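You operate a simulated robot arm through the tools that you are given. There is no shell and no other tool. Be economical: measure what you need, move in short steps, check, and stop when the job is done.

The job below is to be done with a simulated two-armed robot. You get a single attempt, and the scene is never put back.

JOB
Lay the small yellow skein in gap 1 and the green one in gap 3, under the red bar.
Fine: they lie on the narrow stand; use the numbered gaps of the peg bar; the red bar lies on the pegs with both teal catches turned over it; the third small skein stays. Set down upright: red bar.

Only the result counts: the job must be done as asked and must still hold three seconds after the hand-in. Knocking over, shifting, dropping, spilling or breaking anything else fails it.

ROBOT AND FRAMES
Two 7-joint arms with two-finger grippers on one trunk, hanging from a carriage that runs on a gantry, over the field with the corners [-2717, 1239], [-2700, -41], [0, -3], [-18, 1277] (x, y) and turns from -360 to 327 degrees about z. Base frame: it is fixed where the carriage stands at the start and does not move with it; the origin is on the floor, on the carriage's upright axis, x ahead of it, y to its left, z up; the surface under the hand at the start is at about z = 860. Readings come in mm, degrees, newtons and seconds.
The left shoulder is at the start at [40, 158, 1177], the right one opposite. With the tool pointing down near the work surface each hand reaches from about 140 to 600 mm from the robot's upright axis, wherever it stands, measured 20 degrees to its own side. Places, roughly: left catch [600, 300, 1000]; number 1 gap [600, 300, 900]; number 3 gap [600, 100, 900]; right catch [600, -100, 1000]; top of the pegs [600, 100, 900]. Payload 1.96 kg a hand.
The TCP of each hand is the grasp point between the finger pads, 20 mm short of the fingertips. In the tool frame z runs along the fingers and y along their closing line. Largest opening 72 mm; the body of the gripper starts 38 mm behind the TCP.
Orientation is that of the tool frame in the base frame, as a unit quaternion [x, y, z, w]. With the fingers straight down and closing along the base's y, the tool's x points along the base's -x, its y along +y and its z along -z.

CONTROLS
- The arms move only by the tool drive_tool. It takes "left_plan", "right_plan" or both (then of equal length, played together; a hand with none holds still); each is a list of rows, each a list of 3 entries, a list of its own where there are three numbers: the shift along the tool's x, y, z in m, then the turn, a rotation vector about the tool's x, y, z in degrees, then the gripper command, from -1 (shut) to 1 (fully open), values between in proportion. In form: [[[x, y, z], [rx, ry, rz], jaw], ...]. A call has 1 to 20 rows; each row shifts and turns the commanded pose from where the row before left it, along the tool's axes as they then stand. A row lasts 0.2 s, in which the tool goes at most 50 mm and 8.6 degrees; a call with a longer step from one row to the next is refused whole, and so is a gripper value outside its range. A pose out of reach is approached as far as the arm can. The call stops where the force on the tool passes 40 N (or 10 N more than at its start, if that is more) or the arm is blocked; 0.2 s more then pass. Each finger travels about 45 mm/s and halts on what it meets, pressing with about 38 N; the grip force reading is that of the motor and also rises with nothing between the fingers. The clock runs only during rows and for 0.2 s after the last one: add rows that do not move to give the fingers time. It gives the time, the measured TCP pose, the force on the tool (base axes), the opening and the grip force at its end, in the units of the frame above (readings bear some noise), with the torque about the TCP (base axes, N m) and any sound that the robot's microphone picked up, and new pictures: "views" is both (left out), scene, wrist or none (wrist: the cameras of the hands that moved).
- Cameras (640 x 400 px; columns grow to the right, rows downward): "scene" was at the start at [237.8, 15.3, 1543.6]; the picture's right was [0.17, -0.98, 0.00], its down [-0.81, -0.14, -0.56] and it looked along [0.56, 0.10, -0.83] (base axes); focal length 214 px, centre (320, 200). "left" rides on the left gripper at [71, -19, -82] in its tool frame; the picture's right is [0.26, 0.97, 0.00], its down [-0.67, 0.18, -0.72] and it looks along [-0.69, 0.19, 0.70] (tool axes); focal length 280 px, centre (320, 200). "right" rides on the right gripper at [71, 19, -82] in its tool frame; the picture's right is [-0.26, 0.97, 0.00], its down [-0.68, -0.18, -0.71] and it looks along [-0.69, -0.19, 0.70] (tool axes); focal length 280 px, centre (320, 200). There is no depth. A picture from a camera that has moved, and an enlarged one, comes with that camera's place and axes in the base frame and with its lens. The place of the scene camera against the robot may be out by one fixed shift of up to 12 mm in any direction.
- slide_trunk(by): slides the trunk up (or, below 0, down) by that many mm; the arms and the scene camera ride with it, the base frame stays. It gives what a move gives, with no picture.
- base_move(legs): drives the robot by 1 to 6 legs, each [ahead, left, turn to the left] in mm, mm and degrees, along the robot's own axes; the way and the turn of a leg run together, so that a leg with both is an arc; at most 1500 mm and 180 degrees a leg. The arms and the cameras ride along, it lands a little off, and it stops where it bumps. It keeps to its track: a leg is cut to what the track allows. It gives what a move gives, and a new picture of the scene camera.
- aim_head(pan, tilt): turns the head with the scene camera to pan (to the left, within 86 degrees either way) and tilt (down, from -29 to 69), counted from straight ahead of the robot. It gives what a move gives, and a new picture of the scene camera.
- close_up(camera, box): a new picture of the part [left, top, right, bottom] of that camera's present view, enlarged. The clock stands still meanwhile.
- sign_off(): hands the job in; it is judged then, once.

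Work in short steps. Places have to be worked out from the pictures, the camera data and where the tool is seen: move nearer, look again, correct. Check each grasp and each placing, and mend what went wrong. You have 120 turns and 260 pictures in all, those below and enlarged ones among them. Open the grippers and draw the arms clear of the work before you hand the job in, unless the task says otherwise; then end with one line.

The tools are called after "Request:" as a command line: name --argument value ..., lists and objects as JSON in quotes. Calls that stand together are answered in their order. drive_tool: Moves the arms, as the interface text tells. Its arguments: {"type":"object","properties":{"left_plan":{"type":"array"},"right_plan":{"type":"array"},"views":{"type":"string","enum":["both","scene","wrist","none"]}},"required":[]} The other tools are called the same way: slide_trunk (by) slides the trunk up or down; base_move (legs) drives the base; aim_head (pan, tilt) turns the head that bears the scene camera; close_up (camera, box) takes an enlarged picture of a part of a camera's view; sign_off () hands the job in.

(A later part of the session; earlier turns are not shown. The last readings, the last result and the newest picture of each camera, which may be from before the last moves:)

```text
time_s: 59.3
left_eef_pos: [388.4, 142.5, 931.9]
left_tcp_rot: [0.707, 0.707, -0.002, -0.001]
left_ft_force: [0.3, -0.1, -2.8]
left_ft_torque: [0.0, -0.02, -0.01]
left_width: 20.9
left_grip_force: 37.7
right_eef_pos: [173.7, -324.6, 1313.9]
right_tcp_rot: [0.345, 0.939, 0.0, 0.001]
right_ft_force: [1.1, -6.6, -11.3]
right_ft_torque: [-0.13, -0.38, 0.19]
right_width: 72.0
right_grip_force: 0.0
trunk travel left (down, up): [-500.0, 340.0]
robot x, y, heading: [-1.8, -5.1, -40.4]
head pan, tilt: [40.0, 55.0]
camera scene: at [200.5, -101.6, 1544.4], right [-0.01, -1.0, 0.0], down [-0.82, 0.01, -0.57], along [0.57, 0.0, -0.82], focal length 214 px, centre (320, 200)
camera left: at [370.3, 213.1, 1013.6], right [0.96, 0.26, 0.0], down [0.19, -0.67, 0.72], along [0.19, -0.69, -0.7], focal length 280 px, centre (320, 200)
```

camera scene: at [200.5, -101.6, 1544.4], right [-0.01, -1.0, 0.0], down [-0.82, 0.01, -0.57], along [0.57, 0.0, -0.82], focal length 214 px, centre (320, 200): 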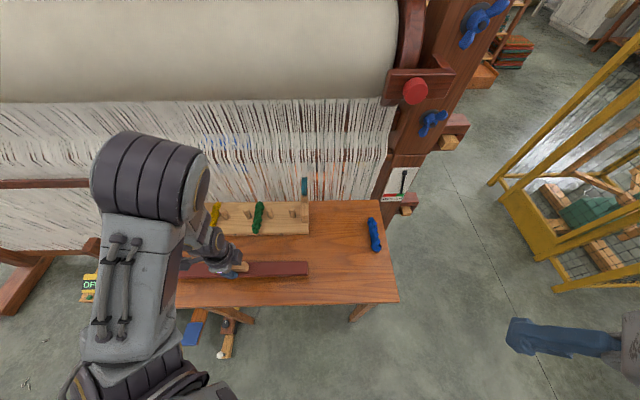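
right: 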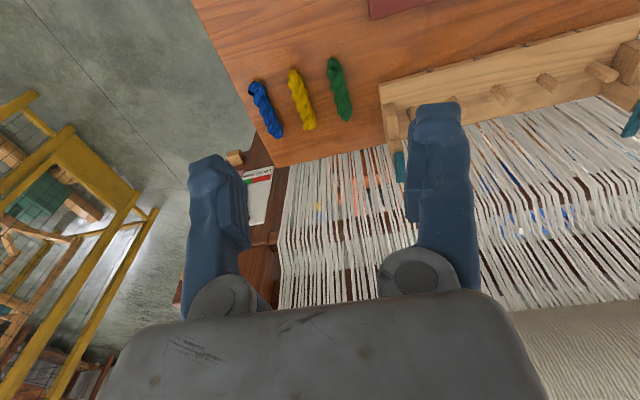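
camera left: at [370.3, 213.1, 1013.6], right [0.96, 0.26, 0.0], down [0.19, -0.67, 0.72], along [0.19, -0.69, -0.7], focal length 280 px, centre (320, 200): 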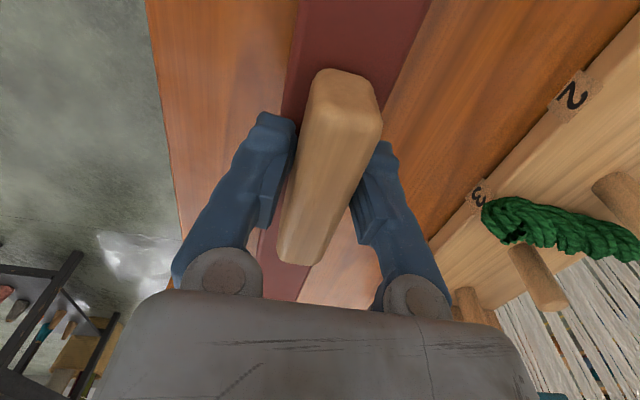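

The bar is lifted level, about 2.5 N. I raise it to TCP z≈1000 while moving forward, stopping short of the pegs to check.

Request:
drive_tool --left_plan '[[[0, 0.005, -0.012], [0, 0, 0], -1], [[0, 0.01, -0.014], [0, 0, 0], -1], [[0, 0.012, -0.014], [0, 0, 0], -1], [[0, 0.015, -0.014], [0, 0, 0], -1], [[0, 0.015, -0.014], [0, 0, 0], -1], [[0, 0.015, 0], [0, 0, 0], -1], [[0, 0.015, 0], [0, 0, 0], -1], [[0, 0.015, 0], [0, 0, 0], -1], [[0, 0.015, 0], [0, 0, 0], -1], [[0, 0.015, 0], [0, 0, 0], -1], [[0, 0.015, 0], [0, 0, 0], -1], [[0, 0.01, 0], [0, 0, 0], -1], [[0, 0, 0], [0, 0, 0], -1]]'

Request:
close_up --camera "scene" --box '[160, 160, 320, 260]'

```text
time_s: 62.1
left_eef_pos: [546.6, 143.6, 997.2]
left_tcp_rot: [0.707, 0.707, -0.003, 0.0]
left_ft_force: [0.2, 0.2, -2.0]
left_ft_torque: [-0.01, -0.03, 0.01]
left_width: 20.8
left_grip_force: 37.1
right_eef_pos: [173.8, -323.7, 1312.9]
right_tcp_rot: [0.345, 0.939, -0.001, 0.001]
right_ft_force: [0.9, -5.6, -11.1]
right_ft_torque: [-0.16, -0.37, 0.17]
right_width: 72.1
right_grip_force: 0.0
trunk travel left (down, up): [-500.0, 340.0]
robot x, y, heading: [-1.5, -0.9, -40.6]
head pan, tilt: [40.0, 55.0]
camera scene: at [200.4, -101.6, 1544.4], right [-0.01, -1.0, 0.0], down [-0.82, 0.01, -0.57], along [0.57, 0.0, -0.82], focal length 214 px, centre (320, 200)
camera left: at [528.3, 214.4, 1079.5], right [0.96, 0.26, 0.0], down [0.19, -0.67, 0.72], along [0.19, -0.69, -0.7], focal length 280 px, centre (320, 200)
```

scene: 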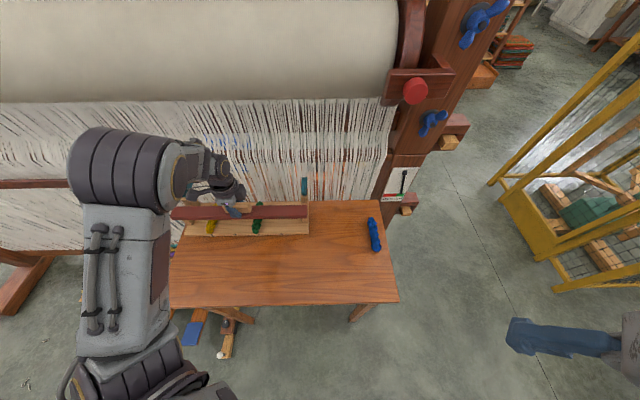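
left: 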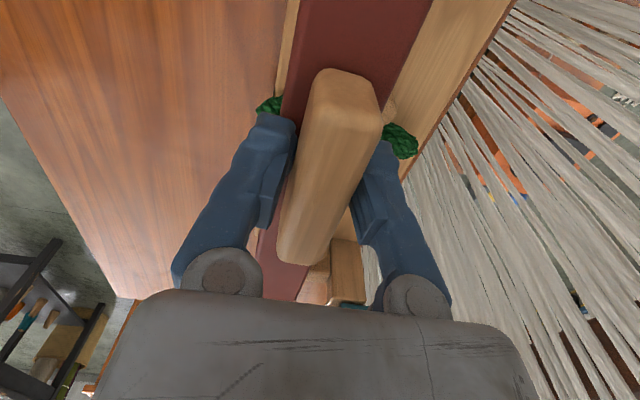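

```text
4.00 times, centred on (240, 210) of scene
camera zoom: at [200.4, -101.6, 1544.4], right [-0.01, -1.0, 0.0], down [-0.82, 0.01, -0.57], along [0.57, 0.0, -0.82], focal length 858 px, centre (640, 160)
```

zoom: 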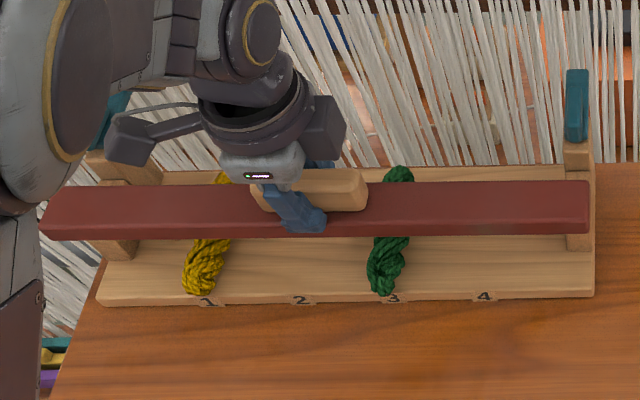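

Everything clear. I move forward to x≈580 above the pegs and check the clearance to the rear posts.

Request:
drive_tool --left_plan '[[[0.001, 0.01, 0], [0, 0, 0], -1], [[0, 0.012, 0], [0, 0, 0], -1], [[0, 0.01, 0], [0, 0, 0], -1], [[0, 0, 0], [0, 0, 0], -1]]' --views "wrist"

Request:
close_up --camera "scene" --box '[160, 165, 240, 215]'

Request:
close_up --camera "scene" --box '[260, 170, 340, 220]'

```text
time_s: 63.1
left_eef_pos: [578.5, 143.7, 998.4]
left_tcp_rot: [0.707, 0.707, -0.003, 0.0]
left_ft_force: [0.7, 0.5, -2.8]
left_ft_torque: [0.03, 0.01, 0.0]
left_width: 20.8
left_grip_force: 38.3
right_eef_pos: [174.0, -324.8, 1313.4]
right_tcp_rot: [0.346, 0.938, -0.001, 0.001]
right_ft_force: [1.4, -5.2, -11.3]
right_ft_torque: [-0.17, -0.32, 0.14]
right_width: 72.0
right_grip_force: 0.1
trunk travel left (down, up): [-500.0, 340.0]
robot x, y, heading: [-2.1, -2.4, -40.4]
head pan, tilt: [40.0, 55.0]
camera left: at [559.8, 215.7, 1079.9], right [0.96, 0.26, 0.0], down [0.19, -0.67, 0.72], along [0.19, -0.69, -0.7], focal length 280 px, centre (320, 200)
```

left: 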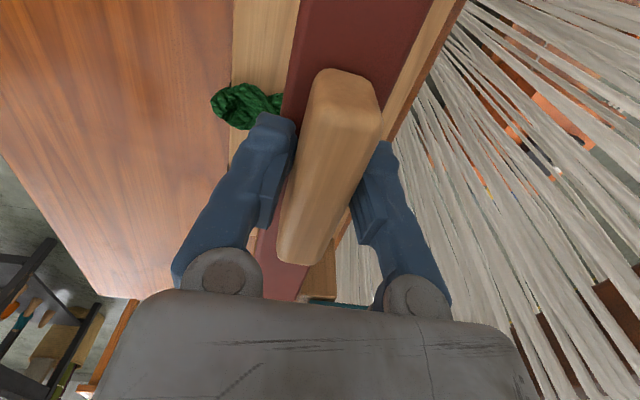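

```text
8.00 times, centred on (200, 190) of scene
camera zoom: at [200.4, -101.6, 1544.4], right [-0.01, -1.0, 0.0], down [-0.82, 0.01, -0.57], along [0.57, 0.0, -0.82], focal length 1716 px, centre (1280, 280)
```

zoom: 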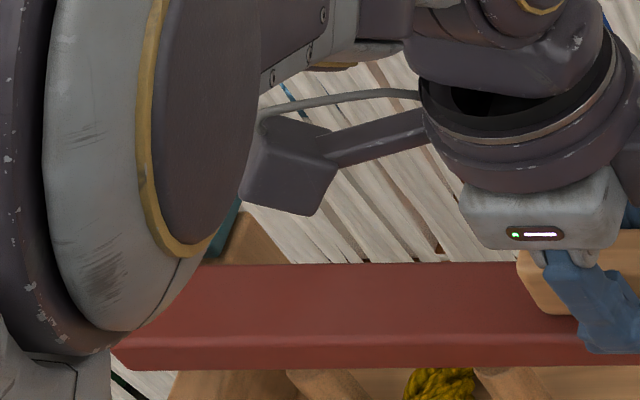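

```text
8.00 times, centred on (300, 195) of scene
camera zoom: at [200.4, -101.6, 1544.4], right [-0.01, -1.0, 0.0], down [-0.82, 0.01, -0.57], along [0.57, 0.0, -0.82], focal length 1716 px, centre (480, 240)
```

zoom: 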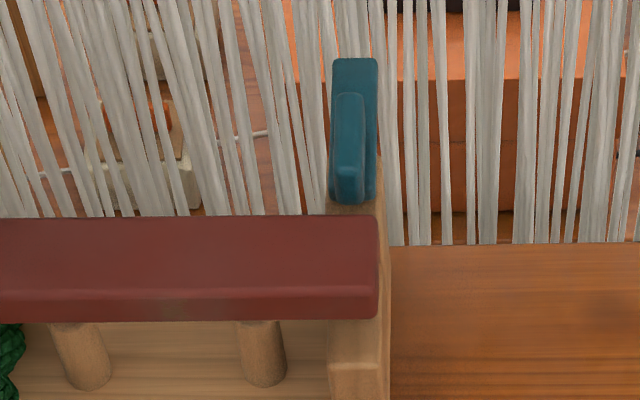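

The bar is centred above the seats, with its right end flush with the block. I lower to just above the pegs, then feel for contact.

Request:
drive_tool --left_plan '[[[0, 0, 0.01], [0, 0, 0], -1], [[0, 0, 0.01], [0, 0, 0], -1], [[0, 0, 0.005], [0, 0, 0], -1], [[0, 0, 0.002], [0, 0, 0], -1], [[0, 0, 0], [0, 0, 0], -1]]' --views "scene"

Request:
close_up --camera "scene" --box '[180, 175, 340, 275]'

```text
time_s: 64.3
left_eef_pos: [576.5, 143.6, 972.4]
left_tcp_rot: [0.708, 0.707, -0.003, -0.001]
left_ft_force: [0.0, -0.1, -2.9]
left_ft_torque: [-0.01, 0.03, 0.0]
left_width: 20.8
left_grip_force: 37.9
right_eef_pos: [172.9, -324.5, 1313.0]
right_tcp_rot: [0.346, 0.938, 0.001, 0.001]
right_ft_force: [0.4, -5.3, -11.2]
right_ft_torque: [-0.14, -0.35, 0.16]
right_width: 72.3
right_grip_force: 0.1
trunk travel left (down, up): [-500.0, 340.0]
robot x, y, heading: [1.4, 0.4, -40.4]
head pan, tilt: [40.0, 55.0]
camera scene: at [200.4, -101.6, 1544.4], right [-0.01, -1.0, 0.0], down [-0.82, 0.01, -0.57], along [0.57, 0.0, -0.82], focal length 214 px, centre (320, 200)
```

scene: 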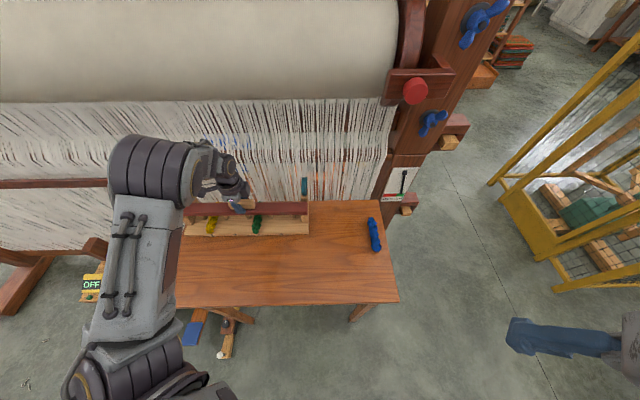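

```text
4.00 times, centred on (260, 225) of scene
camera zoom: at [200.4, -101.6, 1544.4], right [-0.01, -1.0, 0.0], down [-0.82, 0.01, -0.57], along [0.57, 0.0, -0.82], focal length 858 px, centre (560, 100)
```

zoom: 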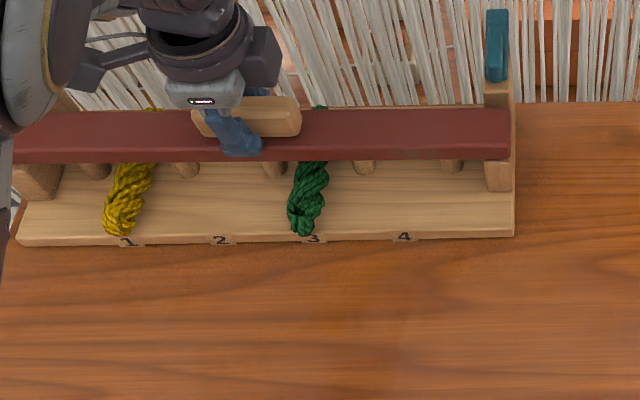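

The bar is just above the pegs, and I lower in 2 mm steps until contact.

Request:
drive_tool --left_plan '[[[0, 0.001, 0.002], [0, 0, 0], -1], [[0, 0, 0.002], [0, 0, 0], -1], [[0, 0, 0.001], [0, 0, 0], -1], [[0, 0, 0.001], [0, 0, 0], -1], [[0, 0, 0], [0, 0, 0], -1]]' --views "none"

```text
time_s: 65.0
left_eef_pos: [578.1, 144.6, 968.8]
left_tcp_rot: [0.708, 0.706, -0.001, 0.0]
left_ft_force: [-9.9, 0.3, 21.7]
left_ft_torque: [-0.11, 0.07, 0.11]
left_width: 21.0
left_grip_force: 37.1
right_eef_pos: [172.3, -324.6, 1314.3]
right_tcp_rot: [0.345, 0.939, -0.002, 0.0]
right_ft_force: [1.2, -3.2, -7.9]
right_ft_torque: [-0.23, -0.09, -0.02]
right_width: 71.8
right_grip_force: 0.1
trunk travel left (down, up): [-500.0, 340.0]
robot x, y, heading: [0.4, 4.6, -40.6]
head pan, tilt: [40.0, 55.0]
stopped in row 3 (left hand): the force on the tool passed its limit at 47 N (the readings are from after the stop); the commanded pose is now the measured one
```

Contact at 968.8, exactly as expected for the bar sitting on the pegs. I unload, open, lift away, and check.

Request:
drive_tool --left_plan '[[[0, 0, -0.001], [0, 0, 0], -1], [[0, 0, 0], [0, 0, 0], -0.2], [[0, 0, 0], [0, 0, 0], 0.1], [[0, 0, 0], [0, 0, 0], 0.1], [[0, 0, -0.01], [0, 0, 0], 0.1], [[0, 0, -0.02], [0, 0, 0], 0.1], [[0, 0, -0.03], [0, 0, 0], 0.1], [[0, 0, -0.03], [0, 0, 0], 0.1], [[0, -0.04, 0], [0, 0, 0], 0.1], [[0, -0.04, 0], [0, 0, 0], 0.1]]'

Request:
close_up --camera "scene" --box '[160, 165, 320, 265]'

```text
time_s: 67.2
left_eef_pos: [498.0, 144.9, 1058.3]
left_tcp_rot: [0.707, 0.707, -0.003, 0.001]
left_ft_force: [-0.4, 0.4, -0.6]
left_ft_torque: [0.04, -0.01, 0.0]
left_width: 39.5
left_grip_force: 0.1
right_eef_pos: [172.7, -324.1, 1312.9]
right_tcp_rot: [0.346, 0.938, -0.001, 0.0]
right_ft_force: [0.7, -5.0, -9.6]
right_ft_torque: [-0.2, -0.31, 0.16]
right_width: 72.0
right_grip_force: 0.1
trunk travel left (down, up): [-500.0, 340.0]
robot x, y, heading: [-1.2, -1.8, -40.8]
head pan, tilt: [40.0, 55.0]
camera scene: at [200.1, -101.5, 1544.3], right [-0.01, -1.0, 0.0], down [-0.82, 0.01, -0.57], along [0.57, 0.0, -0.82], focal length 214 px, centre (320, 200)
camera left: at [479.9, 216.5, 1139.7], right [0.97, 0.26, 0.0], down [0.18, -0.67, 0.72], along [0.18, -0.69, -0.7], focal length 280 px, centre (320, 200)
```

scene: 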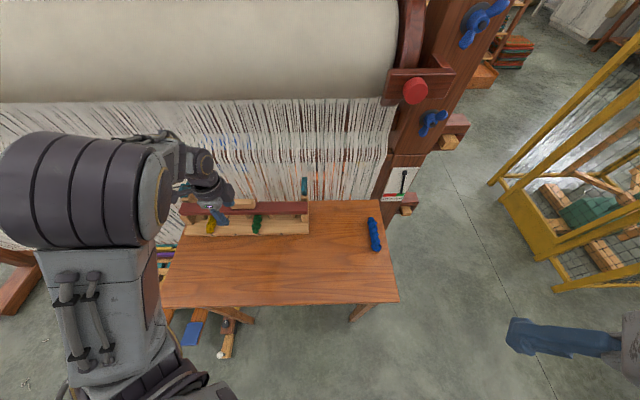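
left: 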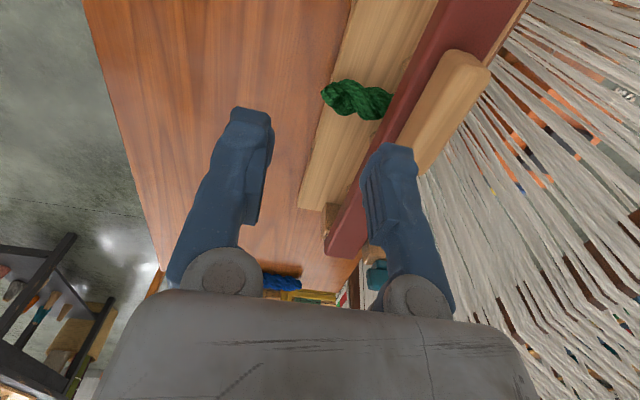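

```text
4.00 times, centred on (240, 215) of scene
camera zoom: at [200.1, -101.5, 1544.3], right [-0.01, -1.0, 0.0], down [-0.82, 0.01, -0.57], along [0.57, 0.0, -0.82], focal length 858 px, centre (640, 140)
```

zoom: 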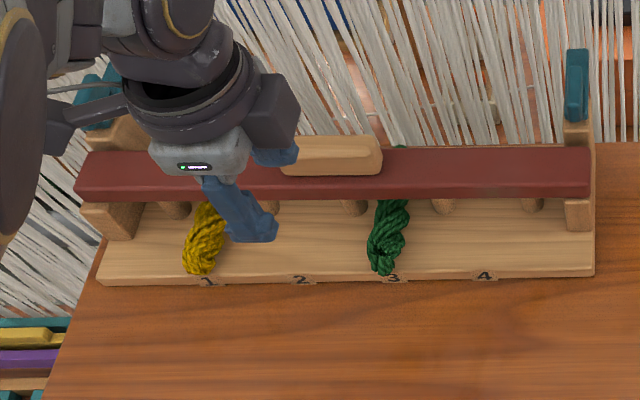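

The bar lies level on the pegs and end blocks, with both skeins under it. Next are the catches: for better reach at the right catch I turn the base 30° further right and look.

Request:
base_move --legs '[[0, 0, -30]]'

Request:
drive_tool --left_plan '[[[0, 0, 0], [0, 0, -8.4], 0.3], [[0, 0, 0], [0, 0, -8.4], 0.3], [[0, 0, 0], [0, 0, -8.4], 0.3], [[0, 0, 0], [0, 0, -8.4], 0.3], [[0, 0, 0], [0, 0, -8.4], 0.3], [[0, 0, 0], [0, 0, -8.4], 0.3], [[0, 0, 0], [0, 0, -8.4], 0.3], [[0, 0, 0], [0, 0, -8.4], 0.3], [[0, 0, 0], [0, 0, -8.4], 0.3], [[0, 0, 0], [0, 0, -8.4], 0.3], [[0, 0, 0], [0, 0, -8.4], 0.3], [[0, 0, 0], [0, 0, -8.4], 0.3], [[0, 0, 0], [0, 0, -8.4], 0.3], [[0, 0, 0], [0, 0, -8.4], 0.3], [[0, 0, 0], [0, 0, -2.4], 0.3]]'

Request:
aim_head --pan 65 --tilt 50

```text
time_s: 69.1
left_eef_pos: [505.0, -125.0, 1057.8]
left_tcp_rot: [0.866, 0.499, -0.002, 0.0]
left_ft_force: [-0.2, -0.3, 0.1]
left_ft_torque: [-0.04, -0.01, 0.05]
left_width: 39.8
left_grip_force: 0.0
right_eef_pos: [-14.4, -367.6, 1312.9]
right_tcp_rot: [0.577, 0.817, 0.0, 0.001]
right_ft_force: [-1.8, -5.3, -10.9]
right_ft_torque: [-0.28, -0.27, 0.2]
right_width: 71.8
right_grip_force: 0.0
trunk travel left (down, up): [-500.0, 340.0]
robot x, y, heading: [-1.4, 1.0, -70.4]
head pan, tilt: [40.0, 55.0]
camera scene: at [121.8, -184.7, 1544.4], right [-0.51, -0.86, 0.0], down [-0.71, 0.42, -0.57], along [0.49, -0.29, -0.82], focal length 214 px, centre (320, 200)
```

scene: 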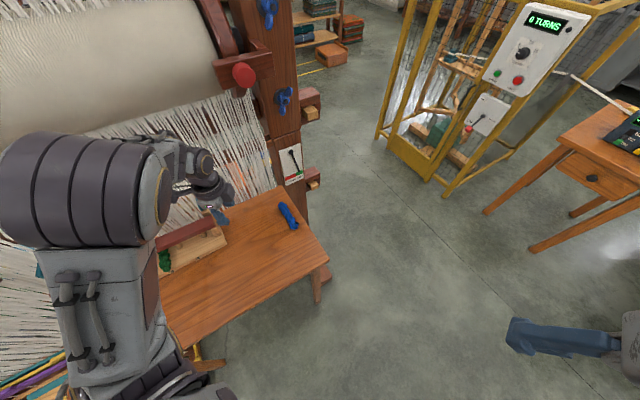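

```text
time_s: 72.3
left_eef_pos: [504.6, -124.3, 1059.9]
left_tcp_rot: [-0.001, 1.0, -0.001, -0.002]
left_ft_force: [0.0, 0.5, -1.2]
left_ft_torque: [0.01, -0.02, -0.01]
left_width: 46.6
left_grip_force: 0.1
right_eef_pos: [-13.3, -367.3, 1313.5]
right_tcp_rot: [0.577, 0.817, -0.001, 0.001]
right_ft_force: [-1.8, -5.0, -10.3]
right_ft_torque: [-0.3, -0.21, 0.14]
right_width: 71.8
right_grip_force: 0.0
trunk travel left (down, up): [-500.0, 340.0]
robot x, y, heading: [-3.1, -2.6, -70.3]
head pan, tilt: [40.0, 55.0]
camera scene: at [121.8, -184.6, 1544.4], right [-0.51, -0.86, 0.0], down [-0.71, 0.42, -0.57], along [0.49, -0.29, -0.82], focal length 214 px, centre (320, 200)
camera left: at [434.4, -143.6, 1140.6], right [-0.26, 0.97, 0.0], down [0.68, 0.18, 0.71], along [0.69, 0.19, -0.7], focal length 280 px, centre (320, 200)
```

scene: 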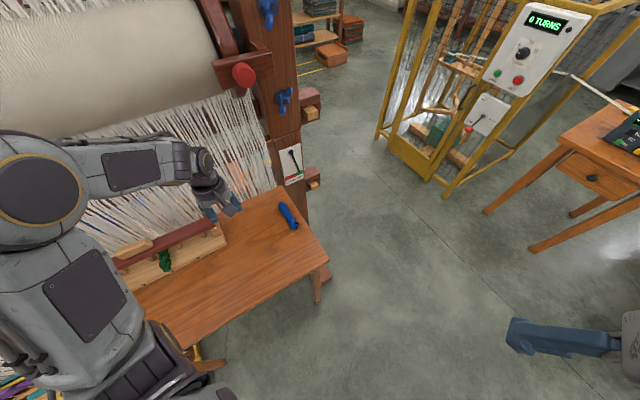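
left: 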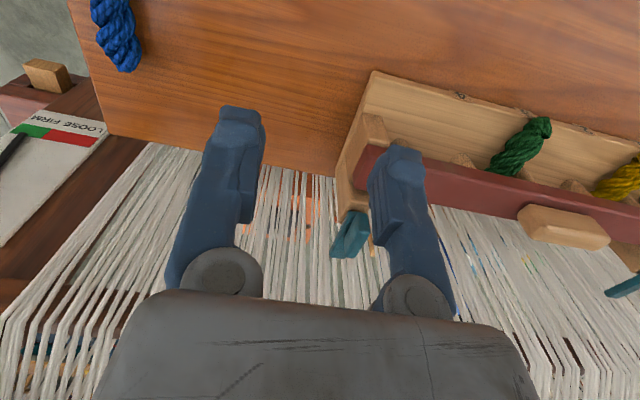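

```text
time_s: 73.2
left_eef_pos: [504.3, -124.3, 1058.1]
left_tcp_rot: [0.001, 1.0, 0.0, -0.001]
left_ft_force: [0.2, 0.0, 0.1]
left_ft_torque: [0.01, 0.0, 0.0]
left_width: 46.7
left_grip_force: 0.1
right_eef_pos: [-12.5, -368.7, 1313.1]
right_tcp_rot: [0.577, 0.817, -0.001, 0.001]
right_ft_force: [-2.0, -4.9, -9.5]
right_ft_torque: [-0.33, -0.24, 0.15]
right_width: 72.2
right_grip_force: 0.1
trunk travel left (down, up): [-500.0, 340.0]
robot x, y, heading: [-1.5, 0.6, -70.7]
head pan, tilt: [65.0, 50.0]
camera scene: at [136.4, -155.5, 1550.9], right [-0.1, -1.0, 0.0], down [-0.76, 0.07, -0.64], along [0.64, -0.06, -0.77], focal length 214 px, centre (320, 200)
```

scene: 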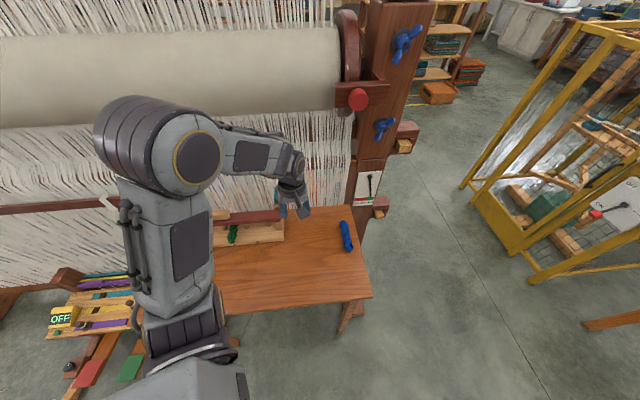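

The yaw works. I move to (550, −58, 1050) to see the right catch between the fingers.

Request:
drive_tool --left_plan '[[[-0.023, 0.033, 0.004], [0, 0, 0], 0.3], [[-0.023, 0.033, 0.004], [0, 0, 0], 0.3], [[0, 0, 0], [0, 0, 0], 0.3]]' --views "wrist"

Request:
close_up --camera "left" --box '[220, 80, 420, 280]'

Request:
close_up --camera "scene" --box '[240, 150, 336, 210]'

```text
time_s: 74.0
left_eef_pos: [550.2, -58.6, 1051.0]
left_tcp_rot: [0.002, 1.0, 0.0, -0.001]
left_ft_force: [-0.3, -0.2, 0.8]
left_ft_torque: [0.01, 0.0, -0.01]
left_width: 47.1
left_grip_force: 0.1
right_eef_pos: [-12.6, -367.6, 1313.2]
right_tcp_rot: [0.578, 0.816, 0.0, 0.001]
right_ft_force: [-1.7, -4.5, -11.2]
right_ft_torque: [-0.29, -0.2, 0.13]
right_width: 71.8
right_grip_force: 0.1
trunk travel left (down, up): [-500.0, 340.0]
robot x, y, heading: [-0.4, -5.7, -70.5]
head pan, tilt: [65.0, 50.0]
camera left: at [480.1, -77.9, 1132.8], right [-0.26, 0.97, 0.0], down [0.68, 0.18, 0.71], along [0.69, 0.18, -0.7], focal length 280 px, centre (320, 200)
```

left: 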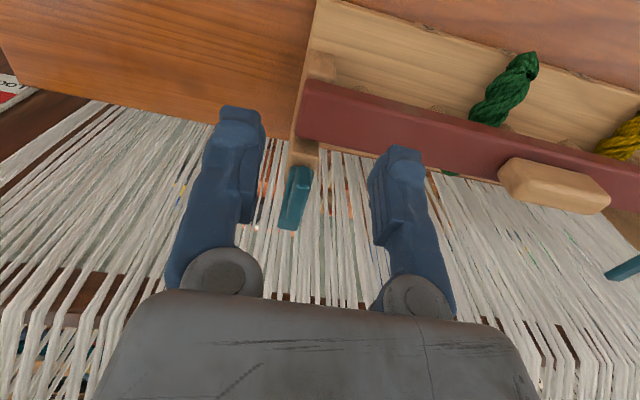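

```text
2.00 times, centred on (320, 180) of left
camera zoom: at [480.1, -77.9, 1132.8], right [-0.26, 0.97, 0.0], down [0.68, 0.18, 0.71], along [0.69, 0.18, -0.7], focal length 561 px, centre (320, 240)
```

zoom: 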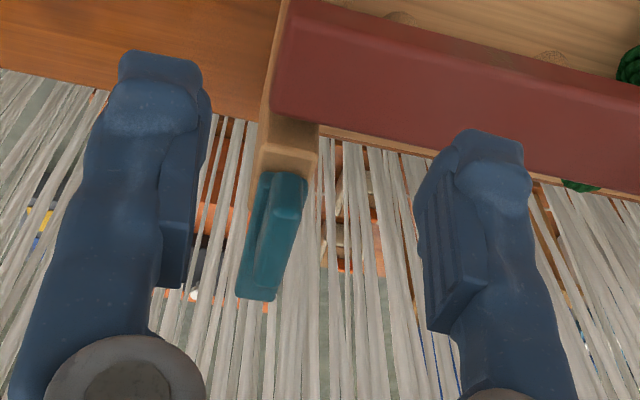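

```text
6.67 times, centred on (288, 180) of scene
camera zoom: at [136.3, -155.4, 1550.9], right [-0.1, -1.0, 0.0], down [-0.76, 0.07, -0.64], along [0.64, -0.06, -0.77], focal length 1430 px, centre (533, 333)
```

zoom: 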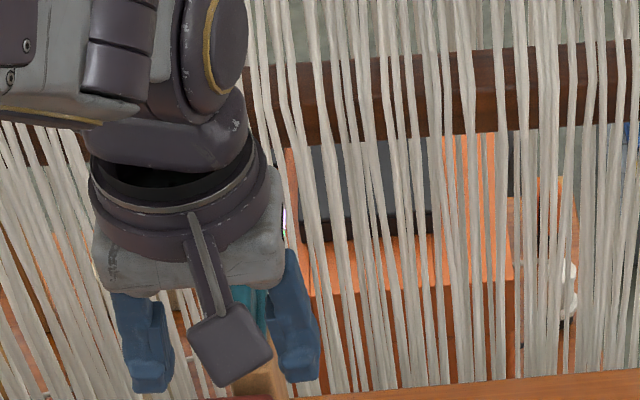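

I enlarge the catch itself.

Request:
close_up --camera "left" --box '[260, 140, 340, 240]'

Request:
close_up --camera "left" --box '[576, 230, 640, 290]'

```text
4.00 times, centred on (300, 190) of left
camera zoom: at [480.1, -77.9, 1132.8], right [-0.26, 0.97, 0.0], down [0.68, 0.18, 0.71], along [0.69, 0.18, -0.7], focal length 1122 px, centre (400, 240)
```

zoom: 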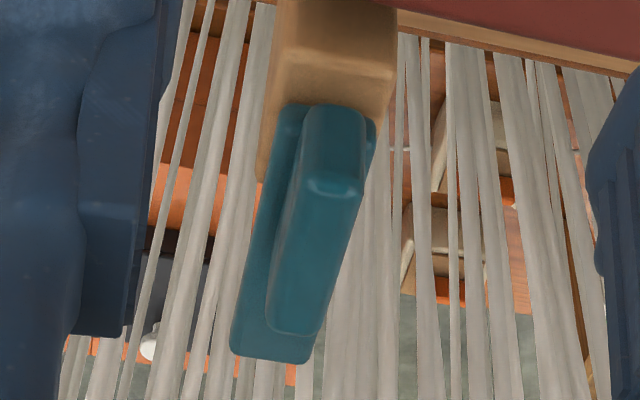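

```text
6.67 times, centred on (608, 260) of left
camera zoom: at [480.1, -77.9, 1132.8], right [-0.26, 0.97, 0.0], down [0.68, 0.18, 0.71], along [0.69, 0.18, -0.7], focal length 1869 px, centre (-1600, -200)
```

zoom: 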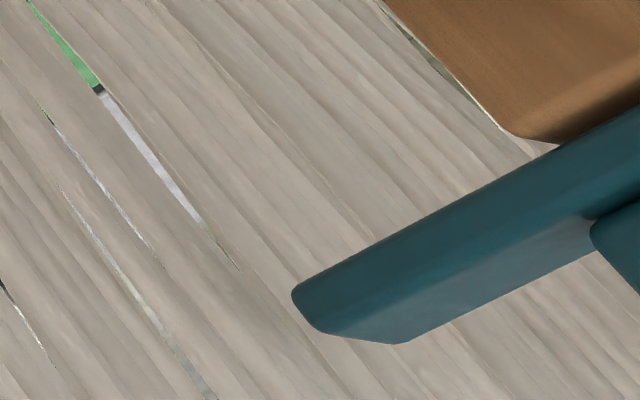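

Geometry: the plate runs x≈618–697 at y≈−55, top z≈960. The fin on it runs x≈621–663, about 11 mm wide, top z≈980. I move above the fin's near part with a moderate opening and check alignment.

Request:
drive_tool --left_plan '[[[-0.03, 0.002, 0], [0, 0, 0], -0.2], [[-0.03, 0.002, 0], [0, 0, 0], -0.2], [[-0.019, 0, 0.01], [0, 0, 0], -0.2], [[0, 0, 0.01], [0, 0, 0], -0.2], [[0, 0, 0], [0, 0, 0], -0.2]]' --views "both"

Request:
close_up --camera "left" --box '[220, 60, 420, 260]'

```text
time_s: 75.2
left_eef_pos: [628.5, -55.6, 1030.9]
left_tcp_rot: [0.001, 1.0, -0.001, -0.002]
left_ft_force: [0.5, -0.4, -0.1]
left_ft_torque: [0.0, -0.01, -0.02]
left_width: 28.8
left_grip_force: 0.1
right_eef_pos: [-12.1, -367.2, 1312.4]
right_tcp_rot: [0.576, 0.817, 0.0, 0.001]
right_ft_force: [-2.5, -4.4, -10.0]
right_ft_torque: [-0.37, -0.2, 0.19]
right_width: 72.1
right_grip_force: 0.0
trunk travel left (down, up): [-500.0, 340.0]
robot x, y, heading: [0.6, -0.4, -70.5]
head pan, tilt: [65.0, 50.0]
camera scene: at [136.4, -155.4, 1550.9], right [-0.1, -1.0, 0.0], down [-0.76, 0.07, -0.64], along [0.64, -0.06, -0.77], focal length 214 px, centre (320, 200)
camera left: at [559.2, -73.8, 1111.2], right [-0.26, 0.97, 0.0], down [0.68, 0.18, 0.71], along [0.69, 0.18, -0.7], focal length 280 px, centre (320, 200)
```

scene: 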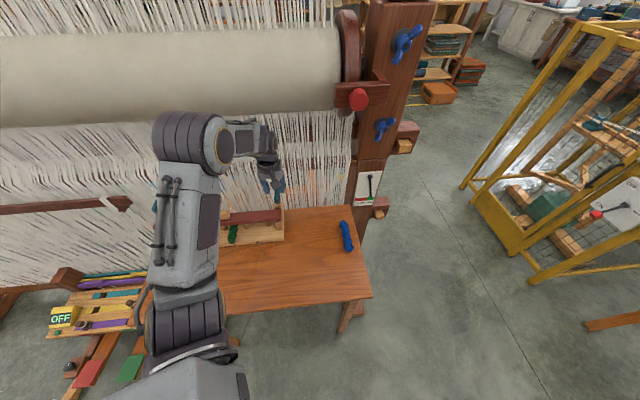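
left: 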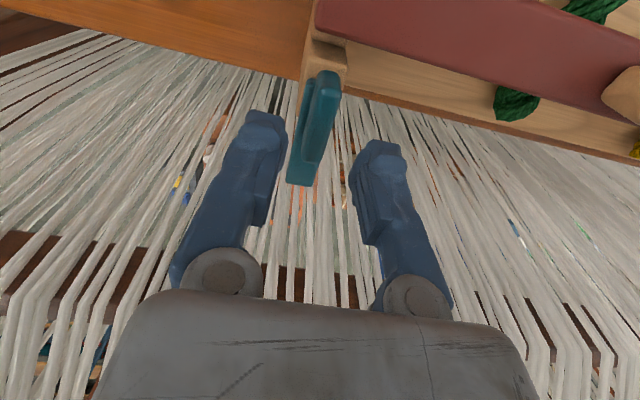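

```text
2.00 times, centred on (320, 160) of left
camera zoom: at [559.2, -73.8, 1111.2], right [-0.26, 0.97, 0.0], down [0.68, 0.18, 0.71], along [0.69, 0.18, -0.7], focal length 561 px, centre (320, 280)
```

zoom: 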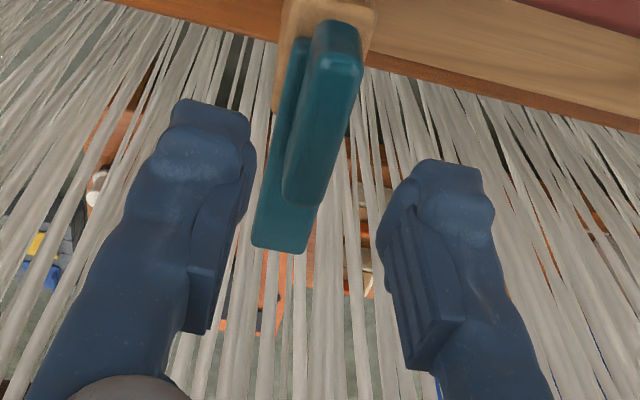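

Aligned within 1–2 mm. I lower to TCP z≈984 and close on the fin; the width reading will tell what is held.

Request:
drive_tool --left_plan '[[[0, 0.001, 0.02], [0, 0, 0], -0.2], [[0, 0, 0.015], [0, 0, 0], -0.2], [[0, 0, 0.012], [0, 0, 0], -0.2], [[0, 0, 0], [0, 0, 0], -1], [[0, 0, 0], [0, 0, 0], -1], [[0, 0, 0], [0, 0, 0], -1]]' --views "both"

Request:
close_up --camera "left" --box '[220, 60, 420, 260]'

```text
time_s: 76.6
left_eef_pos: [630.8, -55.0, 984.3]
left_tcp_rot: [0.001, 1.0, 0.0, 0.0]
left_ft_force: [-7.8, 0.9, 24.5]
left_ft_torque: [0.03, -0.35, 0.13]
left_width: 11.4
left_grip_force: 38.7
right_eef_pos: [-12.4, -368.1, 1313.9]
right_tcp_rot: [0.578, 0.816, 0.0, 0.001]
right_ft_force: [-1.9, -4.9, -10.0]
right_ft_torque: [-0.29, -0.18, 0.14]
right_width: 71.9
right_grip_force: 0.1
trunk travel left (down, up): [-500.0, 340.0]
robot x, y, heading: [-2.6, 1.1, -70.5]
head pan, tilt: [65.0, 50.0]
camera scene: at [136.7, -155.4, 1551.3], right [-0.1, -1.0, 0.0], down [-0.76, 0.07, -0.64], along [0.64, -0.06, -0.77], focal length 214 px, centre (320, 200)
camera left: at [561.0, -73.4, 1065.9], right [-0.26, 0.97, 0.0], down [0.68, 0.18, 0.71], along [0.69, 0.18, -0.7], focal length 280 px, centre (320, 200)
```

scene: 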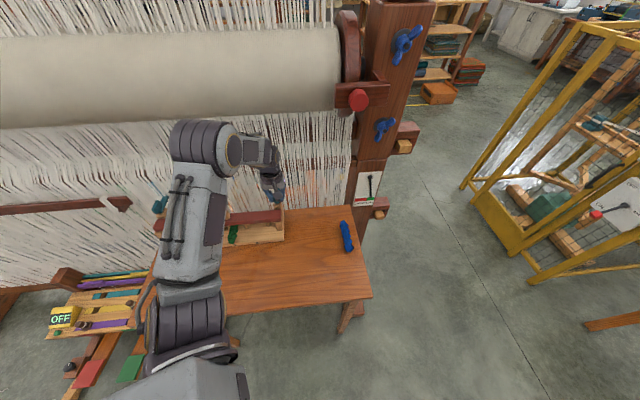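
left: 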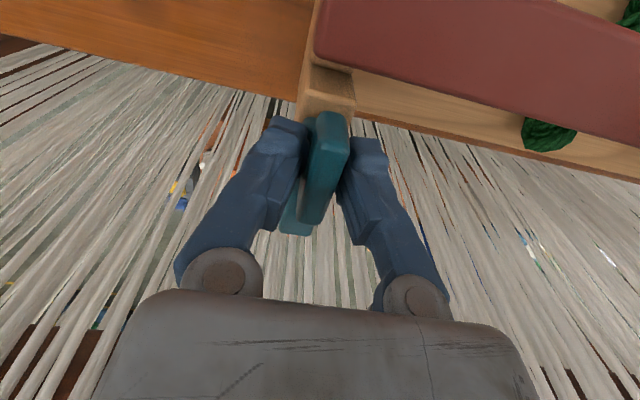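

```text
2.00 times, centred on (320, 160) of left
camera zoom: at [561.0, -73.4, 1065.9], right [-0.26, 0.97, 0.0], down [0.68, 0.18, 0.71], along [0.69, 0.18, -0.7], focal length 561 px, centre (320, 280)
```

zoom: 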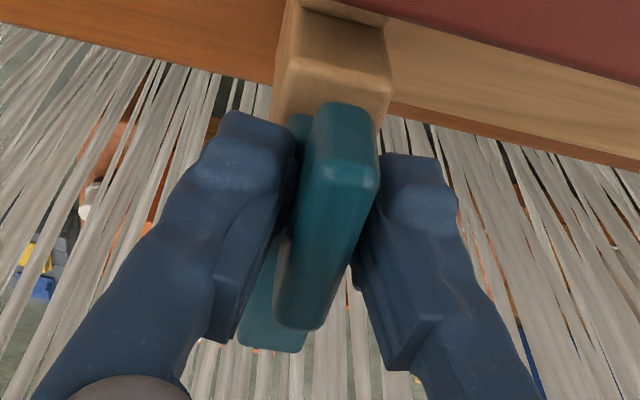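

The fin is held (11.4 mm). I unload 2 mm upward, then try a small clockwise turn (plate swinging outward) and watch forces and torque.

Request:
drive_tool --left_plan '[[[0, 0, -0.0025], [0, 0, 0], -1], [[0, -0.0007, 0], [0, 0, 8], -1], [[0, -0.0007, 0], [0, 0, 8], -1], [[0, 0, 0], [0, 0, 0], -1]]' --views "wrist"

```text
time_s: 77.6
left_eef_pos: [629.6, -54.5, 985.4]
left_tcp_rot: [0.14, 0.99, 0.001, -0.002]
left_ft_force: [8.8, 3.7, -12.8]
left_ft_torque: [0.02, 0.49, 0.83]
left_width: 15.1
left_grip_force: 40.3
right_eef_pos: [-12.2, -366.5, 1313.2]
right_tcp_rot: [0.577, 0.816, 0.0, 0.001]
right_ft_force: [-2.6, -4.9, -10.2]
right_ft_torque: [-0.27, -0.16, 0.12]
right_width: 72.2
right_grip_force: 0.0
trunk travel left (down, up): [-500.0, 340.0]
robot x, y, heading: [0.0, 1.5, -70.4]
head pan, tilt: [65.0, 50.0]
camera left: at [557.0, -53.3, 1066.9], right [0.02, 1.0, 0.0], down [0.7, -0.01, 0.71], along [0.71, -0.01, -0.7], focal length 280 px, centre (320, 200)
```

left: 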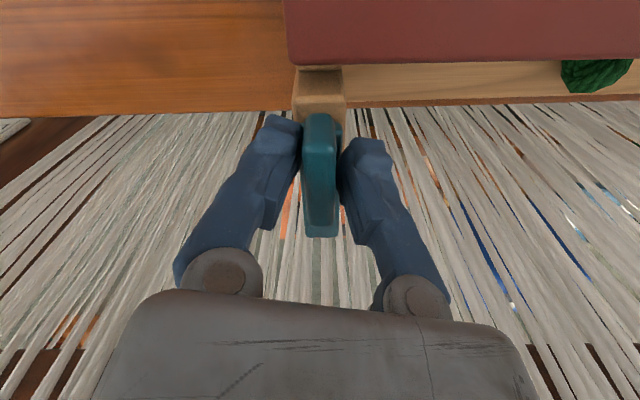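

The tool turned 16° but the fin did not follow (opening rose to 15 mm, torque 0.8 N m), so it is blocked that way. I turn back and test counter-clockwise.

Request:
drive_tool --left_plan '[[[0, 0.0007, 0], [0, 0, -8], -1], [[0, 0.0007, 0], [0, 0, -8], -1], [[0, 0.0007, 0], [0, 0, -8], -1], [[0, 0.0007, 0], [0, 0, -8], -1], [[0, 0, 0], [0, 0, 0], -1]]' --views "wrist"

```text
time_s: 78.8
left_eef_pos: [630.0, -54.1, 984.9]
left_tcp_rot: [-0.139, 0.99, -0.001, -0.002]
left_ft_force: [4.5, -5.6, -13.4]
left_ft_torque: [-0.03, -0.18, -0.02]
left_width: 11.3
left_grip_force: 37.9
right_eef_pos: [-14.7, -369.7, 1313.4]
right_tcp_rot: [0.577, 0.817, -0.001, 0.0]
right_ft_force: [-1.8, -4.8, -10.1]
right_ft_torque: [-0.31, -0.19, 0.16]
right_width: 71.9
right_grip_force: 0.1
trunk travel left (down, up): [-500.0, 340.0]
robot x, y, heading: [-5.6, -2.6, -70.6]
head pan, tilt: [65.0, 50.0]
camera left: at [567.0, -92.7, 1067.2], right [-0.52, 0.86, 0.0], down [0.6, 0.36, 0.71], along [0.61, 0.37, -0.7], focal length 280 px, centre (320, 200)
```

left: 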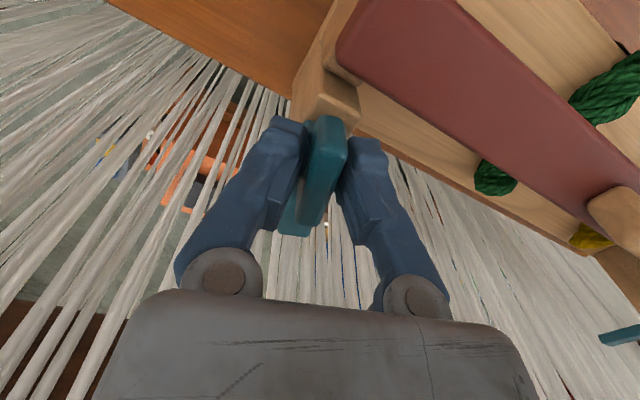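

Counter-clockwise the catch follows freely (opening 11.3 mm, torque ≈0), so the right one turns inward. I continue step by step.

Request:
drive_tool --left_plan '[[[0, 0.0007, 0.001], [0, 0, -8], -1], [[0, 0.0007, 0], [0, 0, -8], -1], [[0, 0.0007, 0], [0, 0, -8], -1], [[0, 0.0007, 0], [0, 0, -8], -1], [[0, 0, 0], [0, 0, 0], -1]]' --views "wrist"

```text
time_s: 80.0
left_eef_pos: [629.0, -55.5, 985.3]
left_tcp_rot: [-0.406, 0.914, -0.002, -0.002]
left_ft_force: [15.7, -24.8, -17.6]
left_ft_torque: [0.07, -0.49, -0.04]
left_width: 11.3
left_grip_force: 37.7
right_eef_pos: [-11.6, -371.9, 1314.7]
right_tcp_rot: [0.577, 0.817, -0.002, 0.002]
right_ft_force: [-3.5, -4.9, -11.1]
right_ft_torque: [-0.31, -0.19, 0.11]
right_width: 72.0
right_grip_force: 0.1
trunk travel left (down, up): [-500.0, 340.0]
robot x, y, heading: [2.4, -2.5, -70.8]
head pan, tilt: [65.0, 50.0]
camera left: at [596.9, -120.8, 1067.4], right [-0.89, 0.45, 0.0], down [0.32, 0.63, 0.71], along [0.32, 0.63, -0.7], focal length 280 px, centre (320, 200)
```

left: 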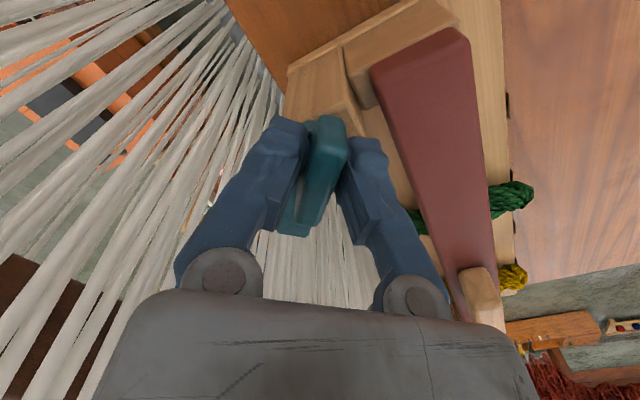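

It now stands at about 48°. The side force shows the true pivot is nearly under the TCP, so I relieve the offset and rotate in place.

Request:
drive_tool --left_plan '[[[0.001, -0.0035, 0.0012], [0, 0, 0], -1], [[0, 0, 0], [0, 0, -8], -1], [[0, 0, 0], [0, 0, -8], -1], [[0, 0, 0], [0, 0, -8], -1], [[0, 0, 0], [0, 0, 0], -1]]' --views "wrist"

```text
time_s: 81.2
left_eef_pos: [629.1, -55.5, 984.5]
left_tcp_rot: [-0.587, 0.81, 0.0, -0.002]
left_ft_force: [-9.2, -11.5, 26.9]
left_ft_torque: [-0.11, 0.08, -0.02]
left_width: 11.0
left_grip_force: 38.2
right_eef_pos: [-13.1, -369.5, 1312.4]
right_tcp_rot: [0.577, 0.817, -0.001, 0.001]
right_ft_force: [-2.5, -5.4, -10.7]
right_ft_torque: [-0.3, -0.19, 0.15]
right_width: 71.9
right_grip_force: 0.0
trunk travel left (down, up): [-500.0, 340.0]
robot x, y, heading: [-4.9, 2.4, -70.9]
head pan, tilt: [65.0, 50.0]
camera left: at [627.7, -129.1, 1066.4], right [-1.0, 0.05, 0.0], down [0.04, 0.7, 0.71], along [0.03, 0.71, -0.7], focal length 280 px, centre (320, 200)
```

left: 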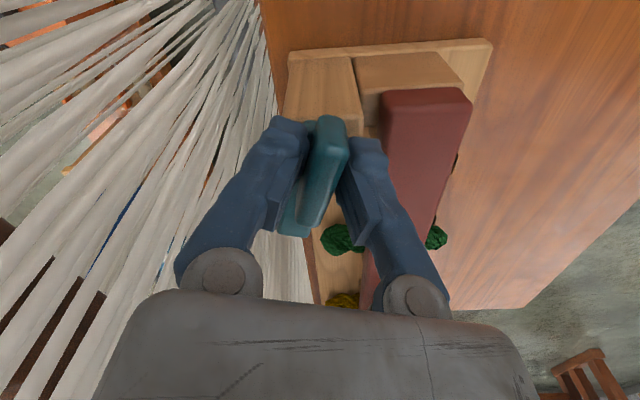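

Now at 72° with small torque. I relieve the residual forces and continue.

Request:
drive_tool --left_plan '[[[0.0008, 0.0005, -0.001], [0, 0, 0], -1], [[0, 0, 0], [0, 0, -8], -1], [[0, 0, 0], [0, 0, -8], -1], [[0, 0, 0], [0, 0, 0], -1]]' --views "wrist"

```text
time_s: 82.2
left_eef_pos: [629.6, -56.3, 984.4]
left_tcp_rot: [-0.695, 0.719, -0.001, -0.002]
left_ft_force: [7.1, -12.2, 0.6]
left_ft_torque: [-0.2, -0.12, -0.01]
left_width: 11.2
left_grip_force: 38.7
right_eef_pos: [-11.4, -370.0, 1313.3]
right_tcp_rot: [0.578, 0.816, -0.001, 0.002]
right_ft_force: [-2.0, -4.2, -10.6]
right_ft_torque: [-0.27, -0.24, 0.16]
right_width: 72.3
right_grip_force: 0.0
trunk travel left (down, up): [-500.0, 340.0]
robot x, y, heading: [-0.2, -0.6, -70.8]
head pan, tilt: [65.0, 50.0]
camera left: at [648.4, -127.4, 1066.2], right [-0.97, -0.23, 0.0], down [-0.16, 0.68, 0.71], along [-0.16, 0.69, -0.7], focal length 280 px, centre (320, 200)
```

left: 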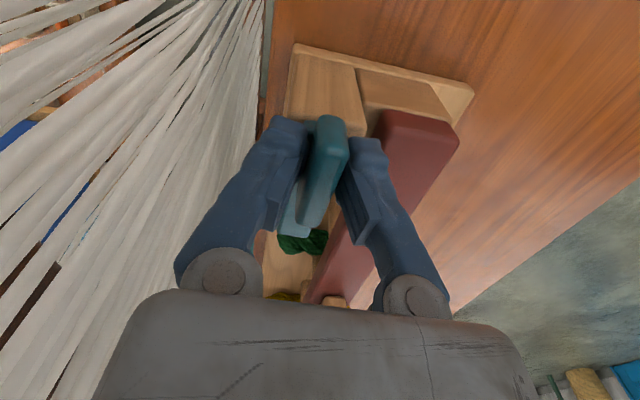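

It is at 88°, over the bar side. I open, lift, and swing the tool 180° back to regrip from the other side, keeping the camera away from the threads.

Request:
drive_tool --left_plan '[[[0, 0, 0], [0, 0, 0], -0.3], [[0, 0, 0], [0, 0, 0], -0.3], [[0, 0, -0.03], [0, 0, 0], -0.3], [[0, 0, -0.03], [0, 0, 0], -0.3], [[0, 0, 0], [0, 0, 8.5], -0.3], [[0, 0, 0], [0, 0, 8.5], -0.3], [[0, 0, 0], [0, 0, 8.5], -0.3], [[0, 0, 0], [0, 0, 8.5], -0.3], [[0, 0, 0], [0, 0, 8.5], -0.3], [[0, 0, 0], [0, 0, 8.5], -0.3], [[0, 0, 0], [0, 0, 8.5], -0.3], [[0, 0, 0], [0, 0, 8.5], -0.3], [[0, 0, 0], [0, 0, 8.5], -0.3], [[0, 0, 0], [0, 0, 8.5], -0.3], [[0, 0, 0], [0, 0, 8.5], -0.3], [[0, 0, 0], [0, 0, 8.5], -0.3], [[0, 0, 0], [0, 0, 8.5], -0.3], [[0, 0, 0], [0, 0, 8.5], -0.3], [[0, 0, 0], [0, 0, 8.5], -0.3], [[0, 0, 0], [0, 0, 8.5], -0.3]]' --views "none"

Request:
drive_tool --left_plan '[[[0, 0, 0], [0, 0, 8.5], -0.3], [[0, 0, 0], [0, 0, 8.5], -0.3], [[0, 0, 0], [0, 0, 8.5], -0.3], [[0, 0, 0], [0, 0, 8.5], -0.3], [[0, 0, 0], [0, 0, 8.5], -0.3], [[0, 0, 0], [0, 0, 0], -0.3]]' --views "wrist"

```text
time_s: 86.4
left_eef_pos: [628.2, -54.5, 1043.9]
left_tcp_rot: [0.409, 0.912, 0.0, -0.001]
left_ft_force: [0.2, 0.1, 0.4]
left_ft_torque: [0.01, 0.04, 0.02]
left_width: 25.1
left_grip_force: 0.1
right_eef_pos: [-14.3, -367.6, 1312.5]
right_tcp_rot: [0.577, 0.817, -0.001, 0.0]
right_ft_force: [-1.6, -4.7, -10.5]
right_ft_torque: [-0.3, -0.18, 0.14]
right_width: 71.9
right_grip_force: 0.0
trunk travel left (down, up): [-500.0, 340.0]
robot x, y, heading: [-4.6, -2.1, -70.8]
head pan, tilt: [65.0, 50.0]
```

```text
time_s: 87.8
left_eef_pos: [629.4, -54.1, 1043.6]
left_tcp_rot: [0.712, 0.703, -0.001, -0.001]
left_ft_force: [-0.3, 0.2, 0.5]
left_ft_torque: [-0.01, -0.01, -0.01]
left_width: 25.2
left_grip_force: 0.0
right_eef_pos: [-13.6, -367.5, 1313.6]
right_tcp_rot: [0.578, 0.816, -0.001, 0.001]
right_ft_force: [-1.9, -4.9, -11.0]
right_ft_torque: [-0.3, -0.23, 0.12]
right_width: 71.9
right_grip_force: 0.0
trunk travel left (down, up): [-500.0, 340.0]
robot x, y, heading: [-3.7, 2.6, -70.8]
head pan, tilt: [65.0, 50.0]
camera left: at [612.6, 17.5, 1125.8], right [0.97, 0.25, 0.0], down [0.18, -0.68, 0.72], along [0.18, -0.69, -0.7], focal length 280 px, centre (320, 200)
```

left: 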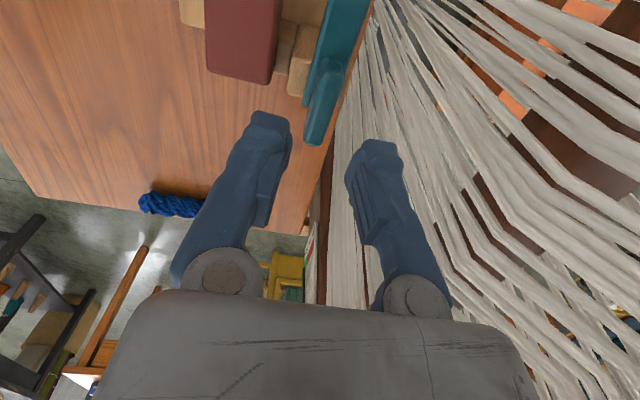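

The fin is between the opened fingers from the other side. I lower to TCP z≈987 and close.

Request:
drive_tool --left_plan '[[[0, 0.001, 0.025], [0, 0, 0], -0.3], [[0, 0.001, 0.02], [0, 0, 0], -0.3], [[0, 0, 0.0115], [0, 0, 0], -0.3], [[0, 0, 0], [0, 0, 0], -1], [[0, 0, 0], [0, 0, 0], -1], [[0, 0, 0], [0, 0, 0], -1]]' --views "wrist"

```text
time_s: 89.2
left_eef_pos: [631.1, -54.8, 988.6]
left_tcp_rot: [0.711, 0.703, -0.002, -0.001]
left_ft_force: [3.0, -0.4, -5.6]
left_ft_torque: [-0.1, -0.04, -0.02]
left_width: 11.3
left_grip_force: 38.2
right_eef_pos: [-13.4, -368.5, 1311.8]
right_tcp_rot: [0.577, 0.817, -0.001, 0.001]
right_ft_force: [-2.8, -5.0, -10.1]
right_ft_torque: [-0.32, -0.2, 0.12]
right_width: 72.1
right_grip_force: 0.0
trunk travel left (down, up): [-500.0, 340.0]
robot x, y, heading: [-2.4, -1.6, -70.5]
head pan, tilt: [65.0, 50.0]
camera left: at [613.4, 16.8, 1069.7], right [0.97, 0.25, 0.0], down [0.18, -0.68, 0.72], along [0.18, -0.69, -0.7], focal length 280 px, centre (320, 200)
```

left: 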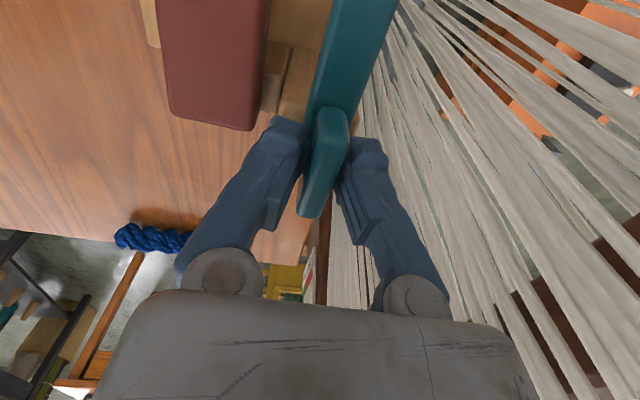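

Gripped again (11.3 mm). I continue counter-clockwise in place.

Request:
drive_tool --left_plan '[[[0, 0, 0], [0, 0, -8], -1], [[0, 0, 0], [0, 0, -8], -1], [[0, 0, 0], [0, 0, -8], -1], [[0, 0, 0], [0, 0, 0], -1]]' --views "none"

```text
time_s: 90.2
left_eef_pos: [630.8, -55.2, 988.7]
left_tcp_rot: [0.55, 0.835, -0.001, -0.002]
left_ft_force: [-7.0, 1.7, 13.5]
left_ft_torque: [0.01, 0.03, 0.01]
left_width: 11.3
left_grip_force: 38.4
right_eef_pos: [-12.7, -367.6, 1312.8]
right_tcp_rot: [0.577, 0.817, -0.001, 0.001]
right_ft_force: [-2.5, -4.6, -11.0]
right_ft_torque: [-0.33, -0.18, 0.14]
right_width: 72.1
right_grip_force: 0.0
trunk travel left (down, up): [-500.0, 340.0]
robot x, y, heading: [-1.0, 0.5, -70.4]
head pan, tilt: [65.0, 50.0]
```

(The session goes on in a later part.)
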